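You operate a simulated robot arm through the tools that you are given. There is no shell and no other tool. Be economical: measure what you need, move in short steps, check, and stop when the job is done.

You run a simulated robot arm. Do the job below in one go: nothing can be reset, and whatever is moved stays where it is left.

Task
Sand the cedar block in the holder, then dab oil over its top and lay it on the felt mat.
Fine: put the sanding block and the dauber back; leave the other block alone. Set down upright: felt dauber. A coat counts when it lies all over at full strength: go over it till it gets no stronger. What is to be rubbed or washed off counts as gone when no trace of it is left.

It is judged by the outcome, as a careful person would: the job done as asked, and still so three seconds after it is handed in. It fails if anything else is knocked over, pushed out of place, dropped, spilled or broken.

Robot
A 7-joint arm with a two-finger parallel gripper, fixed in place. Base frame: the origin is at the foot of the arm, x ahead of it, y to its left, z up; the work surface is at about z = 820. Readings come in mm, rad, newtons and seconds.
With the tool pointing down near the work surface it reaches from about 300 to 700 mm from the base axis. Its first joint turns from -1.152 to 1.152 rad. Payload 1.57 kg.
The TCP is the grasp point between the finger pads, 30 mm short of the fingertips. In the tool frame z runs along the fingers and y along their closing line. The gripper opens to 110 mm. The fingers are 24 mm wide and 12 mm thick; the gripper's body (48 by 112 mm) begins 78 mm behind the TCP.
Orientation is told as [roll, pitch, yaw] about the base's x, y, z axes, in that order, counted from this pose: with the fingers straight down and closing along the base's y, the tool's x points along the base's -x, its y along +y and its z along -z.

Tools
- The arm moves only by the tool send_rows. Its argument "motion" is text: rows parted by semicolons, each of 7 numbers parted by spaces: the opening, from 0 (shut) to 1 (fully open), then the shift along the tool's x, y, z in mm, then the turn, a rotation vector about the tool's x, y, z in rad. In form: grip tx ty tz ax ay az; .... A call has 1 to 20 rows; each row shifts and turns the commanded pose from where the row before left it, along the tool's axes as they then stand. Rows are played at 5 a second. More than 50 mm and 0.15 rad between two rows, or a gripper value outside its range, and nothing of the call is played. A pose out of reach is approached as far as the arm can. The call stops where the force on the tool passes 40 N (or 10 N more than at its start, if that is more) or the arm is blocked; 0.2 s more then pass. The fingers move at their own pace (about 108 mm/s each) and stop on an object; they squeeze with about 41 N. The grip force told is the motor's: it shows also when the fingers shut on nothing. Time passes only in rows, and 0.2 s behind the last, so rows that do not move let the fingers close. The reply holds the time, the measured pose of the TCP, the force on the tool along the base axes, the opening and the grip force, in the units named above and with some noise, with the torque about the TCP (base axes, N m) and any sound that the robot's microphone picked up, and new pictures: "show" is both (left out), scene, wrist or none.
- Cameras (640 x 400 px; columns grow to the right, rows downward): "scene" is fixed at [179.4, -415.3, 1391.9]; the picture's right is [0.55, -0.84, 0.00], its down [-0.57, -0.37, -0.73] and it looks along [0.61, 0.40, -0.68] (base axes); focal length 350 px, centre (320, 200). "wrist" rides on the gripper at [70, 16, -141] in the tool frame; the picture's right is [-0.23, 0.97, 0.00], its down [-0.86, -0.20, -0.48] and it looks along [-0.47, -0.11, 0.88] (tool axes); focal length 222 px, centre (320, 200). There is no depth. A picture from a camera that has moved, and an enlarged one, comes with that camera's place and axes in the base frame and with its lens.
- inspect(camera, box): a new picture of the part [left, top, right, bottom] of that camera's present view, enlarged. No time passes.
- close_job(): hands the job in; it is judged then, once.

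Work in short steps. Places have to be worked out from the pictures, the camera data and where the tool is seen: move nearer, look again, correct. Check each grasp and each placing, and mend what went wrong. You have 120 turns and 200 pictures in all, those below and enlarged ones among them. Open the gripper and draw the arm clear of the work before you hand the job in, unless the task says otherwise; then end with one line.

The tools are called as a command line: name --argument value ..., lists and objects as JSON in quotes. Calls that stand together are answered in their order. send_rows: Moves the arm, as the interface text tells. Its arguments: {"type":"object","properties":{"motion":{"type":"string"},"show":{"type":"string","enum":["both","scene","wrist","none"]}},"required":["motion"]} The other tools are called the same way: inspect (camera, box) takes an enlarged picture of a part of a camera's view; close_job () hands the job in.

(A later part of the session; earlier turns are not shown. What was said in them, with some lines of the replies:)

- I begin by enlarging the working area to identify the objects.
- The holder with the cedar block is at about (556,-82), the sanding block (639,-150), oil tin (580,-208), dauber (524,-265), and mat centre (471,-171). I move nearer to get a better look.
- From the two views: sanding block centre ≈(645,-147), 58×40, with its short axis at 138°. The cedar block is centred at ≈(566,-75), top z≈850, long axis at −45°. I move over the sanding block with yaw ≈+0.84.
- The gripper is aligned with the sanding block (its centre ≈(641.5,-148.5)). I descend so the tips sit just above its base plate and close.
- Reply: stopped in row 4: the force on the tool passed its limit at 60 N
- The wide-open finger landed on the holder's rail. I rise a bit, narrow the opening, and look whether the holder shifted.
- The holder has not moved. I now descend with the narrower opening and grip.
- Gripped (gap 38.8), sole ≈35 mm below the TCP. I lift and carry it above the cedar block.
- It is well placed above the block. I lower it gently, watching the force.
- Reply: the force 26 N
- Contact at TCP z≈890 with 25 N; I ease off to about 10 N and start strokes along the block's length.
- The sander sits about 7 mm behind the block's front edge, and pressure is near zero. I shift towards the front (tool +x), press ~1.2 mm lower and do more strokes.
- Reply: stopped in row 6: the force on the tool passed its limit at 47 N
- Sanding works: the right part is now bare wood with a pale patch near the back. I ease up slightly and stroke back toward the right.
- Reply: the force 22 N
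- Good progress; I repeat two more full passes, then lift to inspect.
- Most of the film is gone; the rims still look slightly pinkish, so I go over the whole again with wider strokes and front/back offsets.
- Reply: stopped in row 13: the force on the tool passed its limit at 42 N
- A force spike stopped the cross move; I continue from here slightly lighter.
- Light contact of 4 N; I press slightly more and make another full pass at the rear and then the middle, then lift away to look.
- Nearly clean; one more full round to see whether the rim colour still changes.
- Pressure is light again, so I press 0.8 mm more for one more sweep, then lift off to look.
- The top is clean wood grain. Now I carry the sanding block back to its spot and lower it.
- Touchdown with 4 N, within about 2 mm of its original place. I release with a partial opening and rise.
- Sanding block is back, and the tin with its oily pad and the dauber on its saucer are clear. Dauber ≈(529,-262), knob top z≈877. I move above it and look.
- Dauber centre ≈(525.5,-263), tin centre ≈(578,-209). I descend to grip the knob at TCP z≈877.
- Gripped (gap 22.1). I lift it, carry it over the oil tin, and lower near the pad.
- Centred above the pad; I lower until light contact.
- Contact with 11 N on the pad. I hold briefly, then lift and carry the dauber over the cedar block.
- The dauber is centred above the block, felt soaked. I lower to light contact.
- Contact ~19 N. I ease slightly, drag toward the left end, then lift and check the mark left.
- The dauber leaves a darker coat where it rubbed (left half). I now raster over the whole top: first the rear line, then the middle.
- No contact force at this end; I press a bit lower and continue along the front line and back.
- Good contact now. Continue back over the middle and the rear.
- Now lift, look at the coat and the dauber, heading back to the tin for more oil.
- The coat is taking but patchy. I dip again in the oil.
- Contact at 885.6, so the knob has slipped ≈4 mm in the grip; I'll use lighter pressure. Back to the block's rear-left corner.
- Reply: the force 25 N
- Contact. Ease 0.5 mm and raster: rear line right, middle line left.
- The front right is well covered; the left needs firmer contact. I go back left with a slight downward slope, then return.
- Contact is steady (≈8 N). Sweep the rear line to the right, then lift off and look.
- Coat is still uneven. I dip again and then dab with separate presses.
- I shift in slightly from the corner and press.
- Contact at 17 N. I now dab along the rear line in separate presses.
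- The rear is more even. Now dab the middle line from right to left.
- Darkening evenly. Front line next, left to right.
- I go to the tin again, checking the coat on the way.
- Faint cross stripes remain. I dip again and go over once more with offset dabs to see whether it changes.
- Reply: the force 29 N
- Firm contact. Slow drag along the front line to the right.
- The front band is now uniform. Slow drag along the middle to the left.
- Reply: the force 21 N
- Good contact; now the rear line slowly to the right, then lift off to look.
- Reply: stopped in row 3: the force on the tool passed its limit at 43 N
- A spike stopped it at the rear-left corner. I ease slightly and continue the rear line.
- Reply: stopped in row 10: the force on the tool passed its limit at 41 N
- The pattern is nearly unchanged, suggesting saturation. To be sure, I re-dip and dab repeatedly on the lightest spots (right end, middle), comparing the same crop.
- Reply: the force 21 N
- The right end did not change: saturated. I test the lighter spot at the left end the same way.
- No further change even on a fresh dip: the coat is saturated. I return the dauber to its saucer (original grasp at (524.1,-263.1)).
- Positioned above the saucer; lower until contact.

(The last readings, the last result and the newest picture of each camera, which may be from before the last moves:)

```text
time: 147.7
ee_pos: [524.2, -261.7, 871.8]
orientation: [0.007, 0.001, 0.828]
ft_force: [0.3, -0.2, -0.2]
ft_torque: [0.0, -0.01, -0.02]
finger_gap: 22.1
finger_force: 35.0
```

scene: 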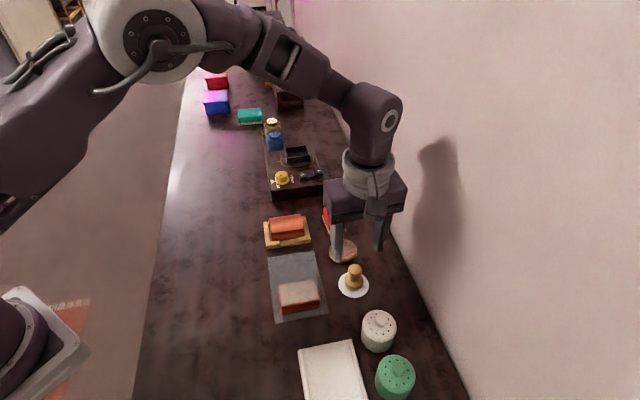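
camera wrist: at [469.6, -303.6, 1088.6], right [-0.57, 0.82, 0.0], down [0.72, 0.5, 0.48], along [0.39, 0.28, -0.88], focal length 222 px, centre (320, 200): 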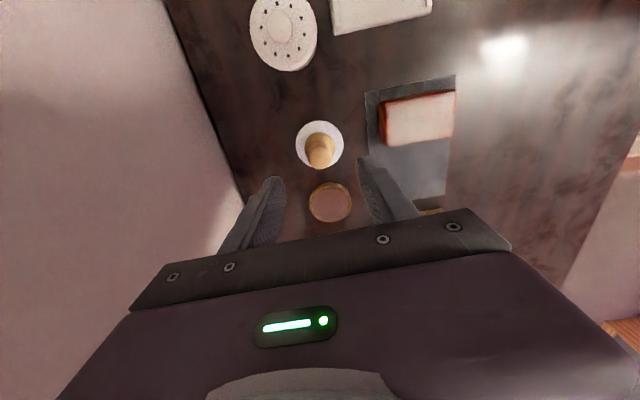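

send_rows --motion "0 0 0 0.8 0 0 0;0 0 0 0.5 0 0 0;0 0 0 0 0 0 0" --show "none"

inspect --camera "scene" --box '[320, 250, 390, 305]'

```text
time: 148.5
ee_pos: [522.8, -261.8, 870.0]
orientation: [0.006, 0.001, 0.831]
ft_force: [0.1, 0.5, -0.7]
ft_torque: [-0.04, 0.01, 0.04]
finger_gap: 22.3
finger_force: 34.9
```

```text
7.27 times, centred on (355, 278) of scene
camera zoom: at [179.4, -415.4, 1391.9], right [0.55, -0.84, 0.0], down [-0.57, -0.37, -0.73], along [0.61, 0.4, -0.68], focal length 2548 px, centre (66, -364)
```

zoom: 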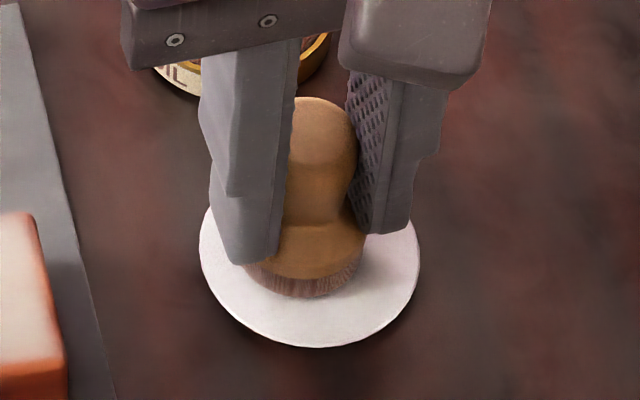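

send_rows --motion "0 0 0 0.8 0 0 0;0 0 0 0.6 0 0 0;0 0 0 0 0 0 0" --show "none"

```text
time: 149.3
ee_pos: [522.6, -263.0, 870.2]
orientation: [0.005, 0.002, 0.83]
ft_force: [-4.6, 1.2, 26.0]
ft_torque: [0.1, -0.04, 0.0]
finger_gap: 22.4
finger_force: 35.4
```

Contact. I ease off, release, and rise straight up.

send_rows --motion "0 0 0 -0.7 0 0 0;0 0 0 0 0 0 0;0.5 0 0 0 0 0 0;0.5 0 0 0 0 0 0;0.5 0 0 -25 0 0 0;0.5 0 0 -45 0 0 0;0.5 0 0 -45 0 0 0;0.5 0 0 0 0 0 0"

inspect --camera "scene" --box '[310, 195, 400, 305]'

```text
time: 151.1
ee_pos: [523.8, -261.1, 986.7]
orientation: [0.007, 0.001, 0.83]
ft_force: [0.3, 0.0, -0.8]
ft_torque: [0.01, 0.04, -0.03]
finger_gap: 54.8
finger_force: 0.0
camera wrist: at [466.8, -302.7, 1128.1], right [-0.57, 0.82, 0.01], down [0.73, 0.5, 0.48], along [0.39, 0.27, -0.88], focal length 222 px, centre (320, 200)
```

scene: 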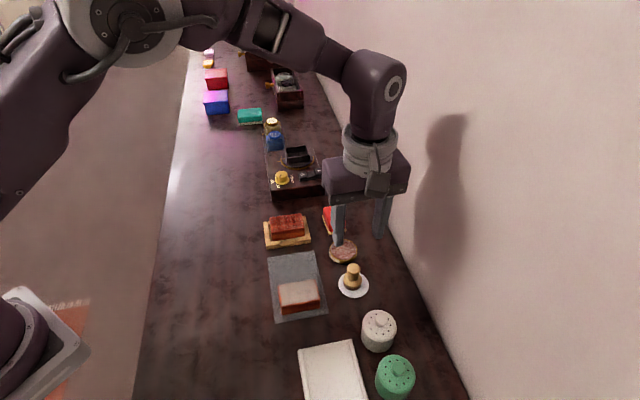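
wrist: 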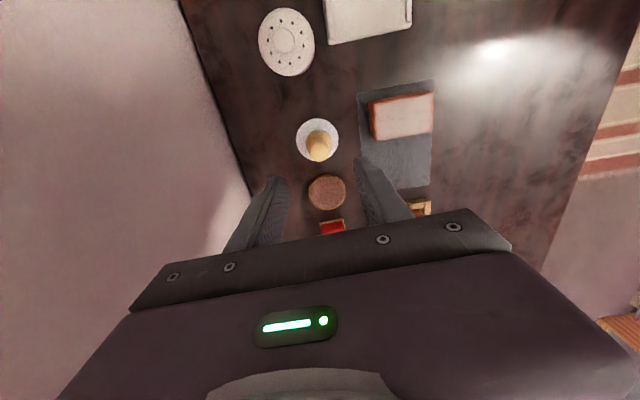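

```text
3.64 times, centred on (355, 250) of scene
camera zoom: at [179.4, -415.3, 1391.9], right [0.55, -0.84, 0.0], down [-0.57, -0.37, -0.73], along [0.61, 0.4, -0.68], focal length 1274 px, centre (193, 18)
```

zoom: 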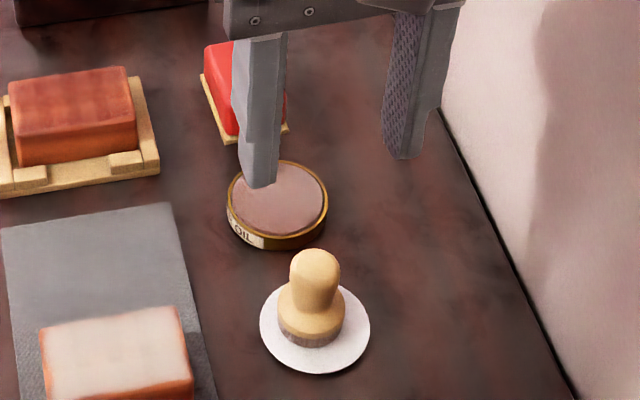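

The dauber stands upright on its saucer. Let me look once more at the coat with the gripper out of the light.

inspect --camera "scene" --box '[262, 205, 318, 240]'

inspect --camera "scene" --box '[200, 180, 360, 280]'

```text
11.43 times, centred on (290, 222) of scene
camera zoom: at [179.4, -415.3, 1391.9], right [0.55, -0.84, 0.0], down [-0.57, -0.37, -0.73], along [0.61, 0.4, -0.68], focal length 4004 px, centre (663, -57)
```

zoom: 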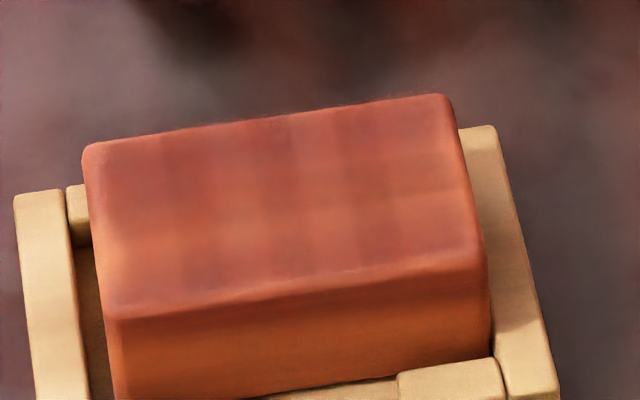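

```text
4.00 times, centred on (280, 230) of scene
camera zoom: at [179.4, -415.3, 1391.9], right [0.55, -0.84, 0.0], down [-0.57, -0.37, -0.73], along [0.61, 0.4, -0.68], focal length 1401 px, centre (480, 80)
```

zoom: 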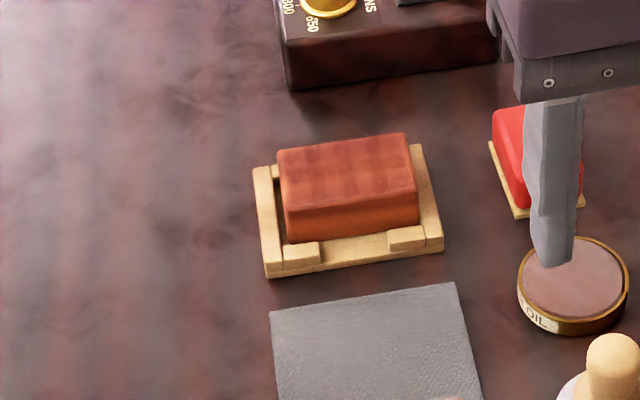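

I accept the coat as saturated. Next, grasp the cedar block by its ends (68 mm) with the current yaw, clearing the rails. I move above it with the gripper fully open.

send_rows --motion "0.5 -40.3 23.4 0 0 0 0;0.5 -40.3 23.4 0 0 0 0;0.5 -40.3 23.4 0 0 0 0;0.5 -40.3 23.4 0 0 0 0;1 0 0 0 0 0 0.04;1 0 0 25 0 0 0;1 0 0 25 0 0 0;1 0 0 0 0 0 0"

inspect --camera "wrist" --box '[230, 60, 450, 220]'

inspect --camera "scene" --box '[230, 160, 350, 260]'

```text
time: 152.9
ee_pos: [562.4, -79.7, 935.1]
orientation: [0.007, 0.003, 0.792]
ft_force: [-0.6, -0.3, 0.8]
ft_torque: [0.02, -0.01, -0.01]
finger_gap: 110.0
finger_force: 0.0
camera wrist: at [503.1, -119.5, 1077.1], right [-0.53, 0.85, 0.01], down [0.75, 0.47, 0.48], along [0.4, 0.26, -0.88], focal length 222 px, centre (320, 200)
```

scene: 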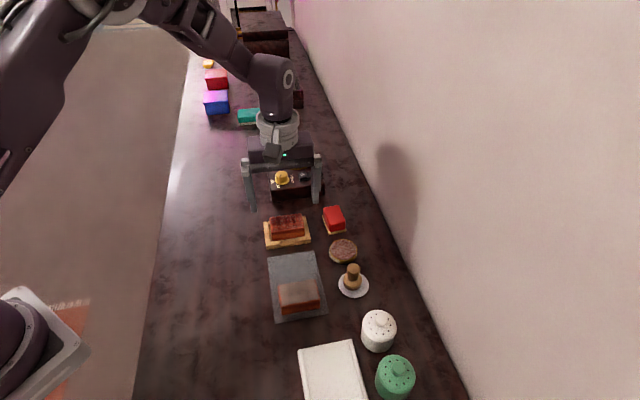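
wrist: 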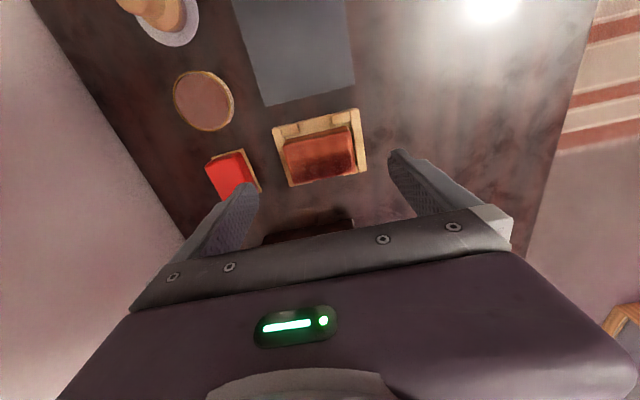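

```text
2.50 times, centred on (340, 140) of wrist
camera zoom: at [503.1, -119.5, 1077.1], right [-0.53, 0.85, 0.01], down [0.75, 0.47, 0.48], along [0.4, 0.26, -0.88], focal length 555 px, centre (270, 350)
```

zoom: 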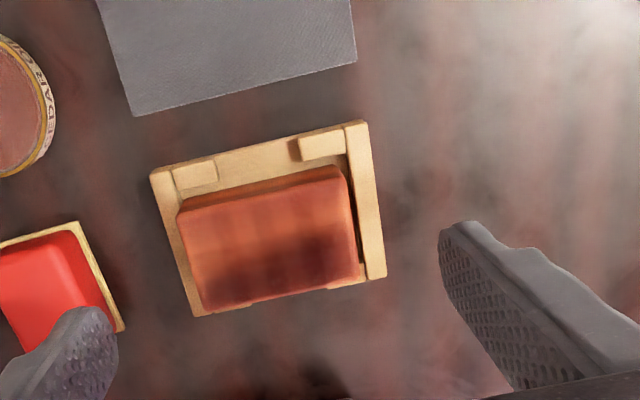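

```text
4.00 times, centred on (290, 210) of scene
camera zoom: at [179.4, -415.3, 1391.9], right [0.55, -0.84, 0.0], down [-0.57, -0.37, -0.73], along [0.61, 0.4, -0.68], focal length 1401 px, centre (440, 160)
```

zoom: 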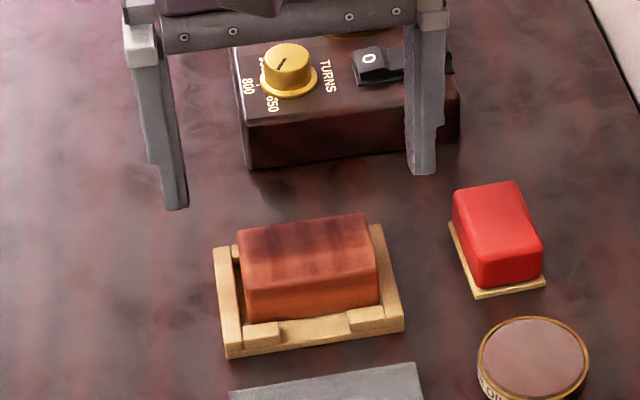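

The gripper is centred and aligned with the block. I descend to TCP z≈868.5 (tips just above the rails) and close.

send_rows --motion "1 0 0 25 0 0 0;1 0 0 25 0 0 0;1 0 0 16 0 0 0;1 0 0 0 0 0 0;0 0 0 0 0 0 0;0 0 0 0 0 0 0;0 0 0 0 0 0 0" --show "none"

inspect --camera "scene" --box '[230, 160, 350, 260]'

```text
time: 154.5
ee_pos: [561.7, -80.1, 869.8]
orientation: [0.009, 0.002, 0.79]
ft_force: [-2.7, 2.8, -1.1]
ft_torque: [0.18, 0.15, -0.06]
finger_gap: 68.7
finger_force: 41.2
```

```text
4.00 times, centred on (290, 210) of scene
camera zoom: at [179.4, -415.3, 1391.9], right [0.55, -0.84, 0.0], down [-0.57, -0.37, -0.73], along [0.61, 0.4, -0.68], focal length 1401 px, centre (440, 160)
```

zoom: 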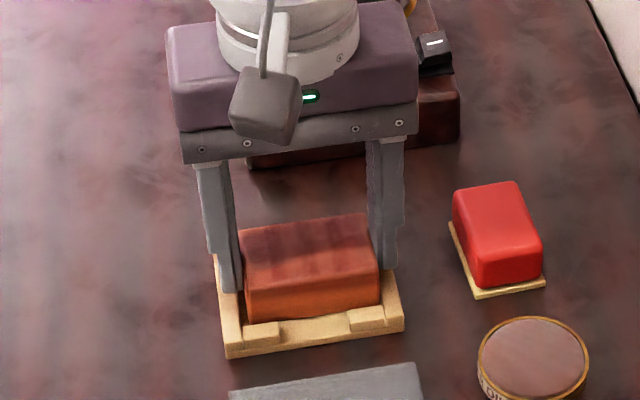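

Gripped (gap 68.7). I lift slowly, checking the holder stays.

send_rows --motion "0 0 0 -5 0 0 0;0 0 0 -15 0 0 0;0 0 0 -25 0 0 0;0 0 0 0 0 0 0"

inspect --camera "scene" --box '[230, 180, 370, 330]'

```text
time: 155.5
ee_pos: [564.2, -80.7, 912.3]
orientation: [0.008, 0.002, 0.792]
ft_force: [0.8, -0.1, -0.5]
ft_torque: [0.0, -0.05, 0.01]
finger_gap: 68.6
finger_force: 41.1
camera wrist: at [503.8, -120.1, 1056.4], right [-0.53, 0.85, 0.01], down [0.75, 0.47, 0.48], along [0.4, 0.26, -0.88], focal length 222 px, centre (320, 200)
```

scene: 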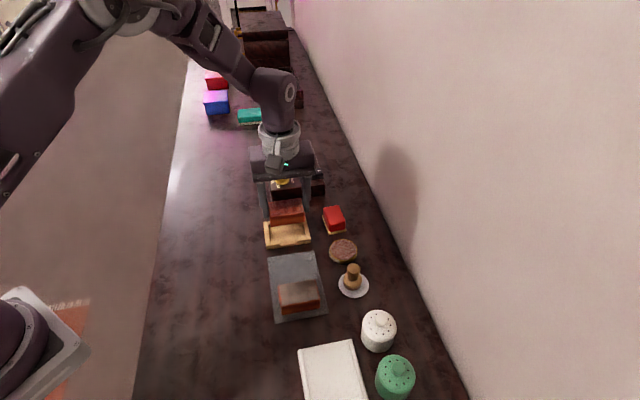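
wrist: 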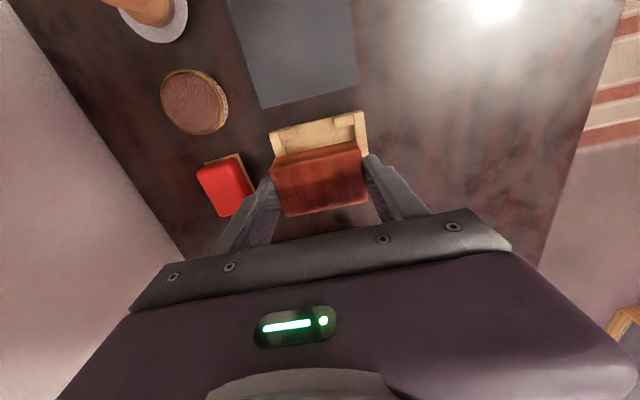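

```text
2.67 times, centred on (300, 255) of scene
camera zoom: at [179.4, -415.4, 1391.9], right [0.55, -0.84, 0.0], down [-0.57, -0.37, -0.73], along [0.61, 0.4, -0.68], focal length 934 px, centre (373, 53)
```

zoom: 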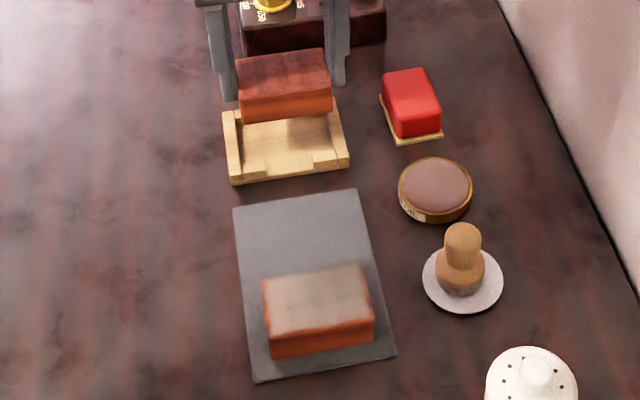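

The holder stayed put. Free part of the mat is centred about (492,-149). I carry the block there and lower it close to the mat.

send_rows --motion "0 33 1.2 0 0 0 0;0 33 1.2 0 0 0 0;0 33 1.2 0 0 0 0;0 0 0 20 0 0 0;0 0 0 15 0 0 0;0 0 0 0 0 0 0" --show "wrist"

inspect --camera "scene" --box '[250, 220, 370, 330]'

```text
time: 156.9
ee_pos: [490.8, -146.9, 878.5]
orientation: [0.007, 0.003, 0.789]
ft_force: [0.1, -0.2, -0.7]
ft_torque: [0.0, -0.02, -0.02]
finger_gap: 69.1
finger_force: 41.1
camera wrist: at [430.9, -187.1, 1021.1], right [-0.53, 0.85, 0.01], down [0.75, 0.47, 0.48], along [0.4, 0.26, -0.88], focal length 222 px, centre (320, 200)
```

wrist: 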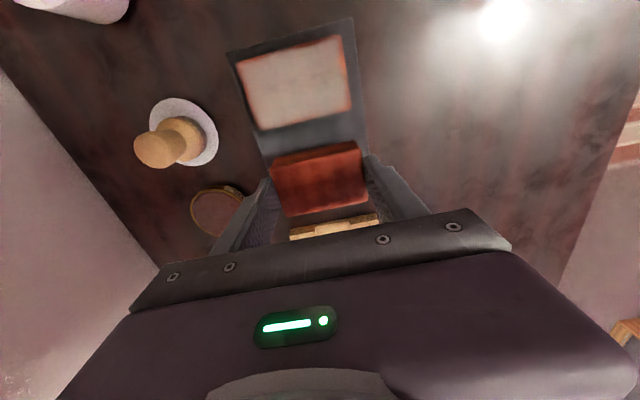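

```text
3.64 times, centred on (310, 275) of scene
camera zoom: at [179.4, -415.4, 1391.9], right [0.55, -0.84, 0.0], down [-0.57, -0.37, -0.73], along [0.61, 0.4, -0.68], focal length 1274 px, centre (356, -73)
```

zoom: 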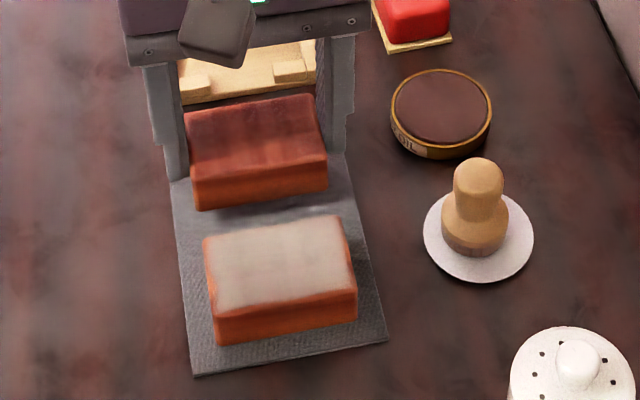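

Well placed over the free part of the mat. I lower to contact.

send_rows --motion "0 0 0 8 0 0 0;0 0 0 3 0 0 0;0 0 0 1 0 0 0;0 0 0 0 0 0 0" --show "none"

```text
time: 157.9
ee_pos: [489.2, -147.8, 866.9]
orientation: [0.006, 0.001, 0.791]
ft_force: [-0.7, -0.8, 0.2]
ft_torque: [-0.04, -0.01, -0.01]
finger_gap: 68.5
finger_force: 40.6
```

send_rows --motion "0 0 0 1 0 0 0;0 0 0 0.8 0 0 0;0 0 0 0 0 0 0" --show "none"

```text
time: 158.7
ee_pos: [490.9, -148.5, 866.5]
orientation: [0.005, 0.001, 0.79]
ft_force: [-8.5, 1.1, 29.0]
ft_torque: [-0.03, 0.19, -0.03]
finger_gap: 68.7
finger_force: 41.0
```

Block rests on the mat. I ease, open moderately, and rise.

send_rows --motion "0 0 0 -0.8 0 0 0;0 0 0 0 0 0 0;0.82 0 0 0 0 0 0;0.82 0 0 0 0 0 0;0.82 0 0 -25 0 0 0;0.82 0 0 -45 0 0 0;0.82 0 0 -45 0 0 0;0.82 -45 0 -10 0 0 0;0.82 -45 0 -10 0 0 0;0.82 0 0 0 0 0 0"

inspect --camera "scene" --box '[250, 200, 400, 330]'

inspect --camera "scene" --box '[262, 235, 326, 280]'

```text
time: 160.9
ee_pos: [553.9, -84.5, 1000.5]
orientation: [0.008, 0.002, 0.79]
ft_force: [-0.3, 0.5, -0.1]
ft_torque: [0.02, -0.01, 0.0]
finger_gap: 90.2
finger_force: 0.1
camera wrist: at [495.5, -122.9, 1142.9], right [-0.53, 0.85, 0.01], down [0.75, 0.47, 0.48], along [0.4, 0.26, -0.88], focal length 222 px, centre (320, 200)
```

scene: 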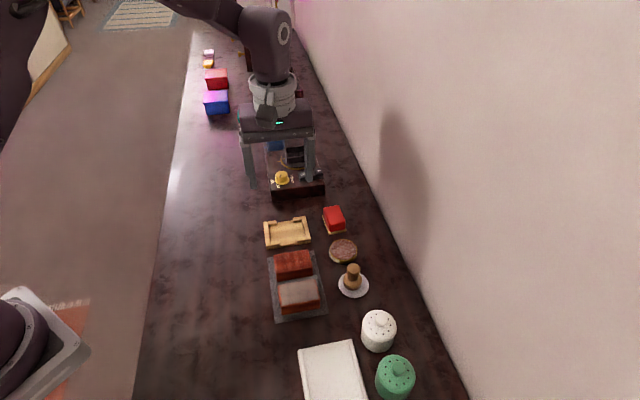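
wrist: 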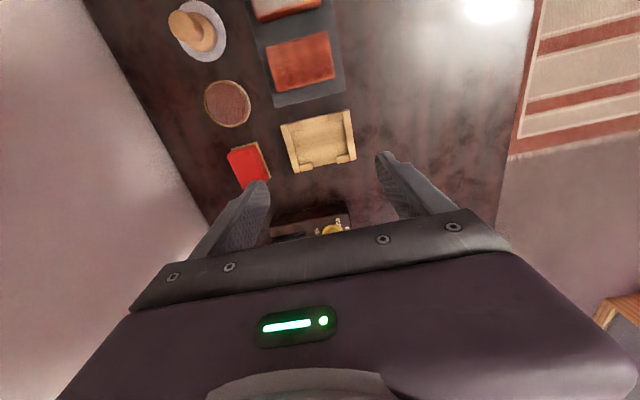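

```text
3.08 times, centred on (325, 265) of scene
camera zoom: at [179.4, -415.3, 1391.9], right [0.55, -0.84, 0.0], down [-0.57, -0.37, -0.73], along [0.61, 0.4, -0.68], focal length 1078 px, centre (305, 0)
```

zoom: 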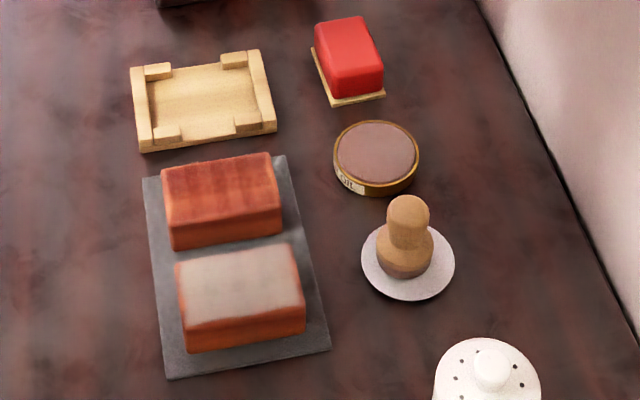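

```text
8.89 times, centred on (294, 258) of scene
camera zoom: at [179.4, -415.3, 1391.9], right [0.55, -0.84, 0.0], down [-0.57, -0.37, -0.73], along [0.61, 0.4, -0.68], focal length 3114 px, centre (551, -311)
```

zoom: 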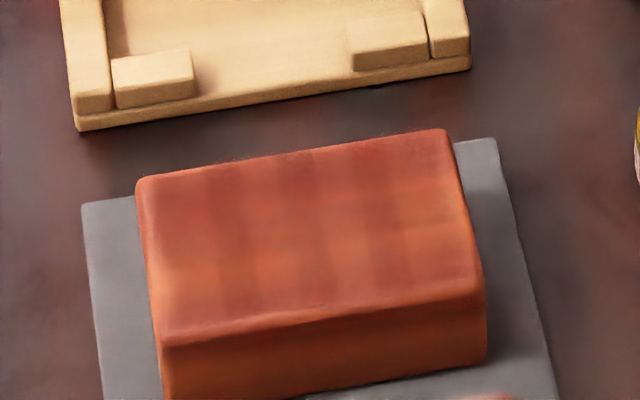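

Everything is in its place: the cedar block, sanded and oiled, lies on the mat beside the untouched block. The sanding block is back at its spot, the dauber stands upright on its saucer, and the arm is clear with the gripper open. Handing in.

close_job

```text
The job is handed in.
```

The cedar block is sanded clean, oiled and on the felt mat. A faint, regular striping still shows in its coat; two spots dabbed again got no darker, so I took it as full strength. The sanding block and upright dauber are back in place, and I left the other block alone.
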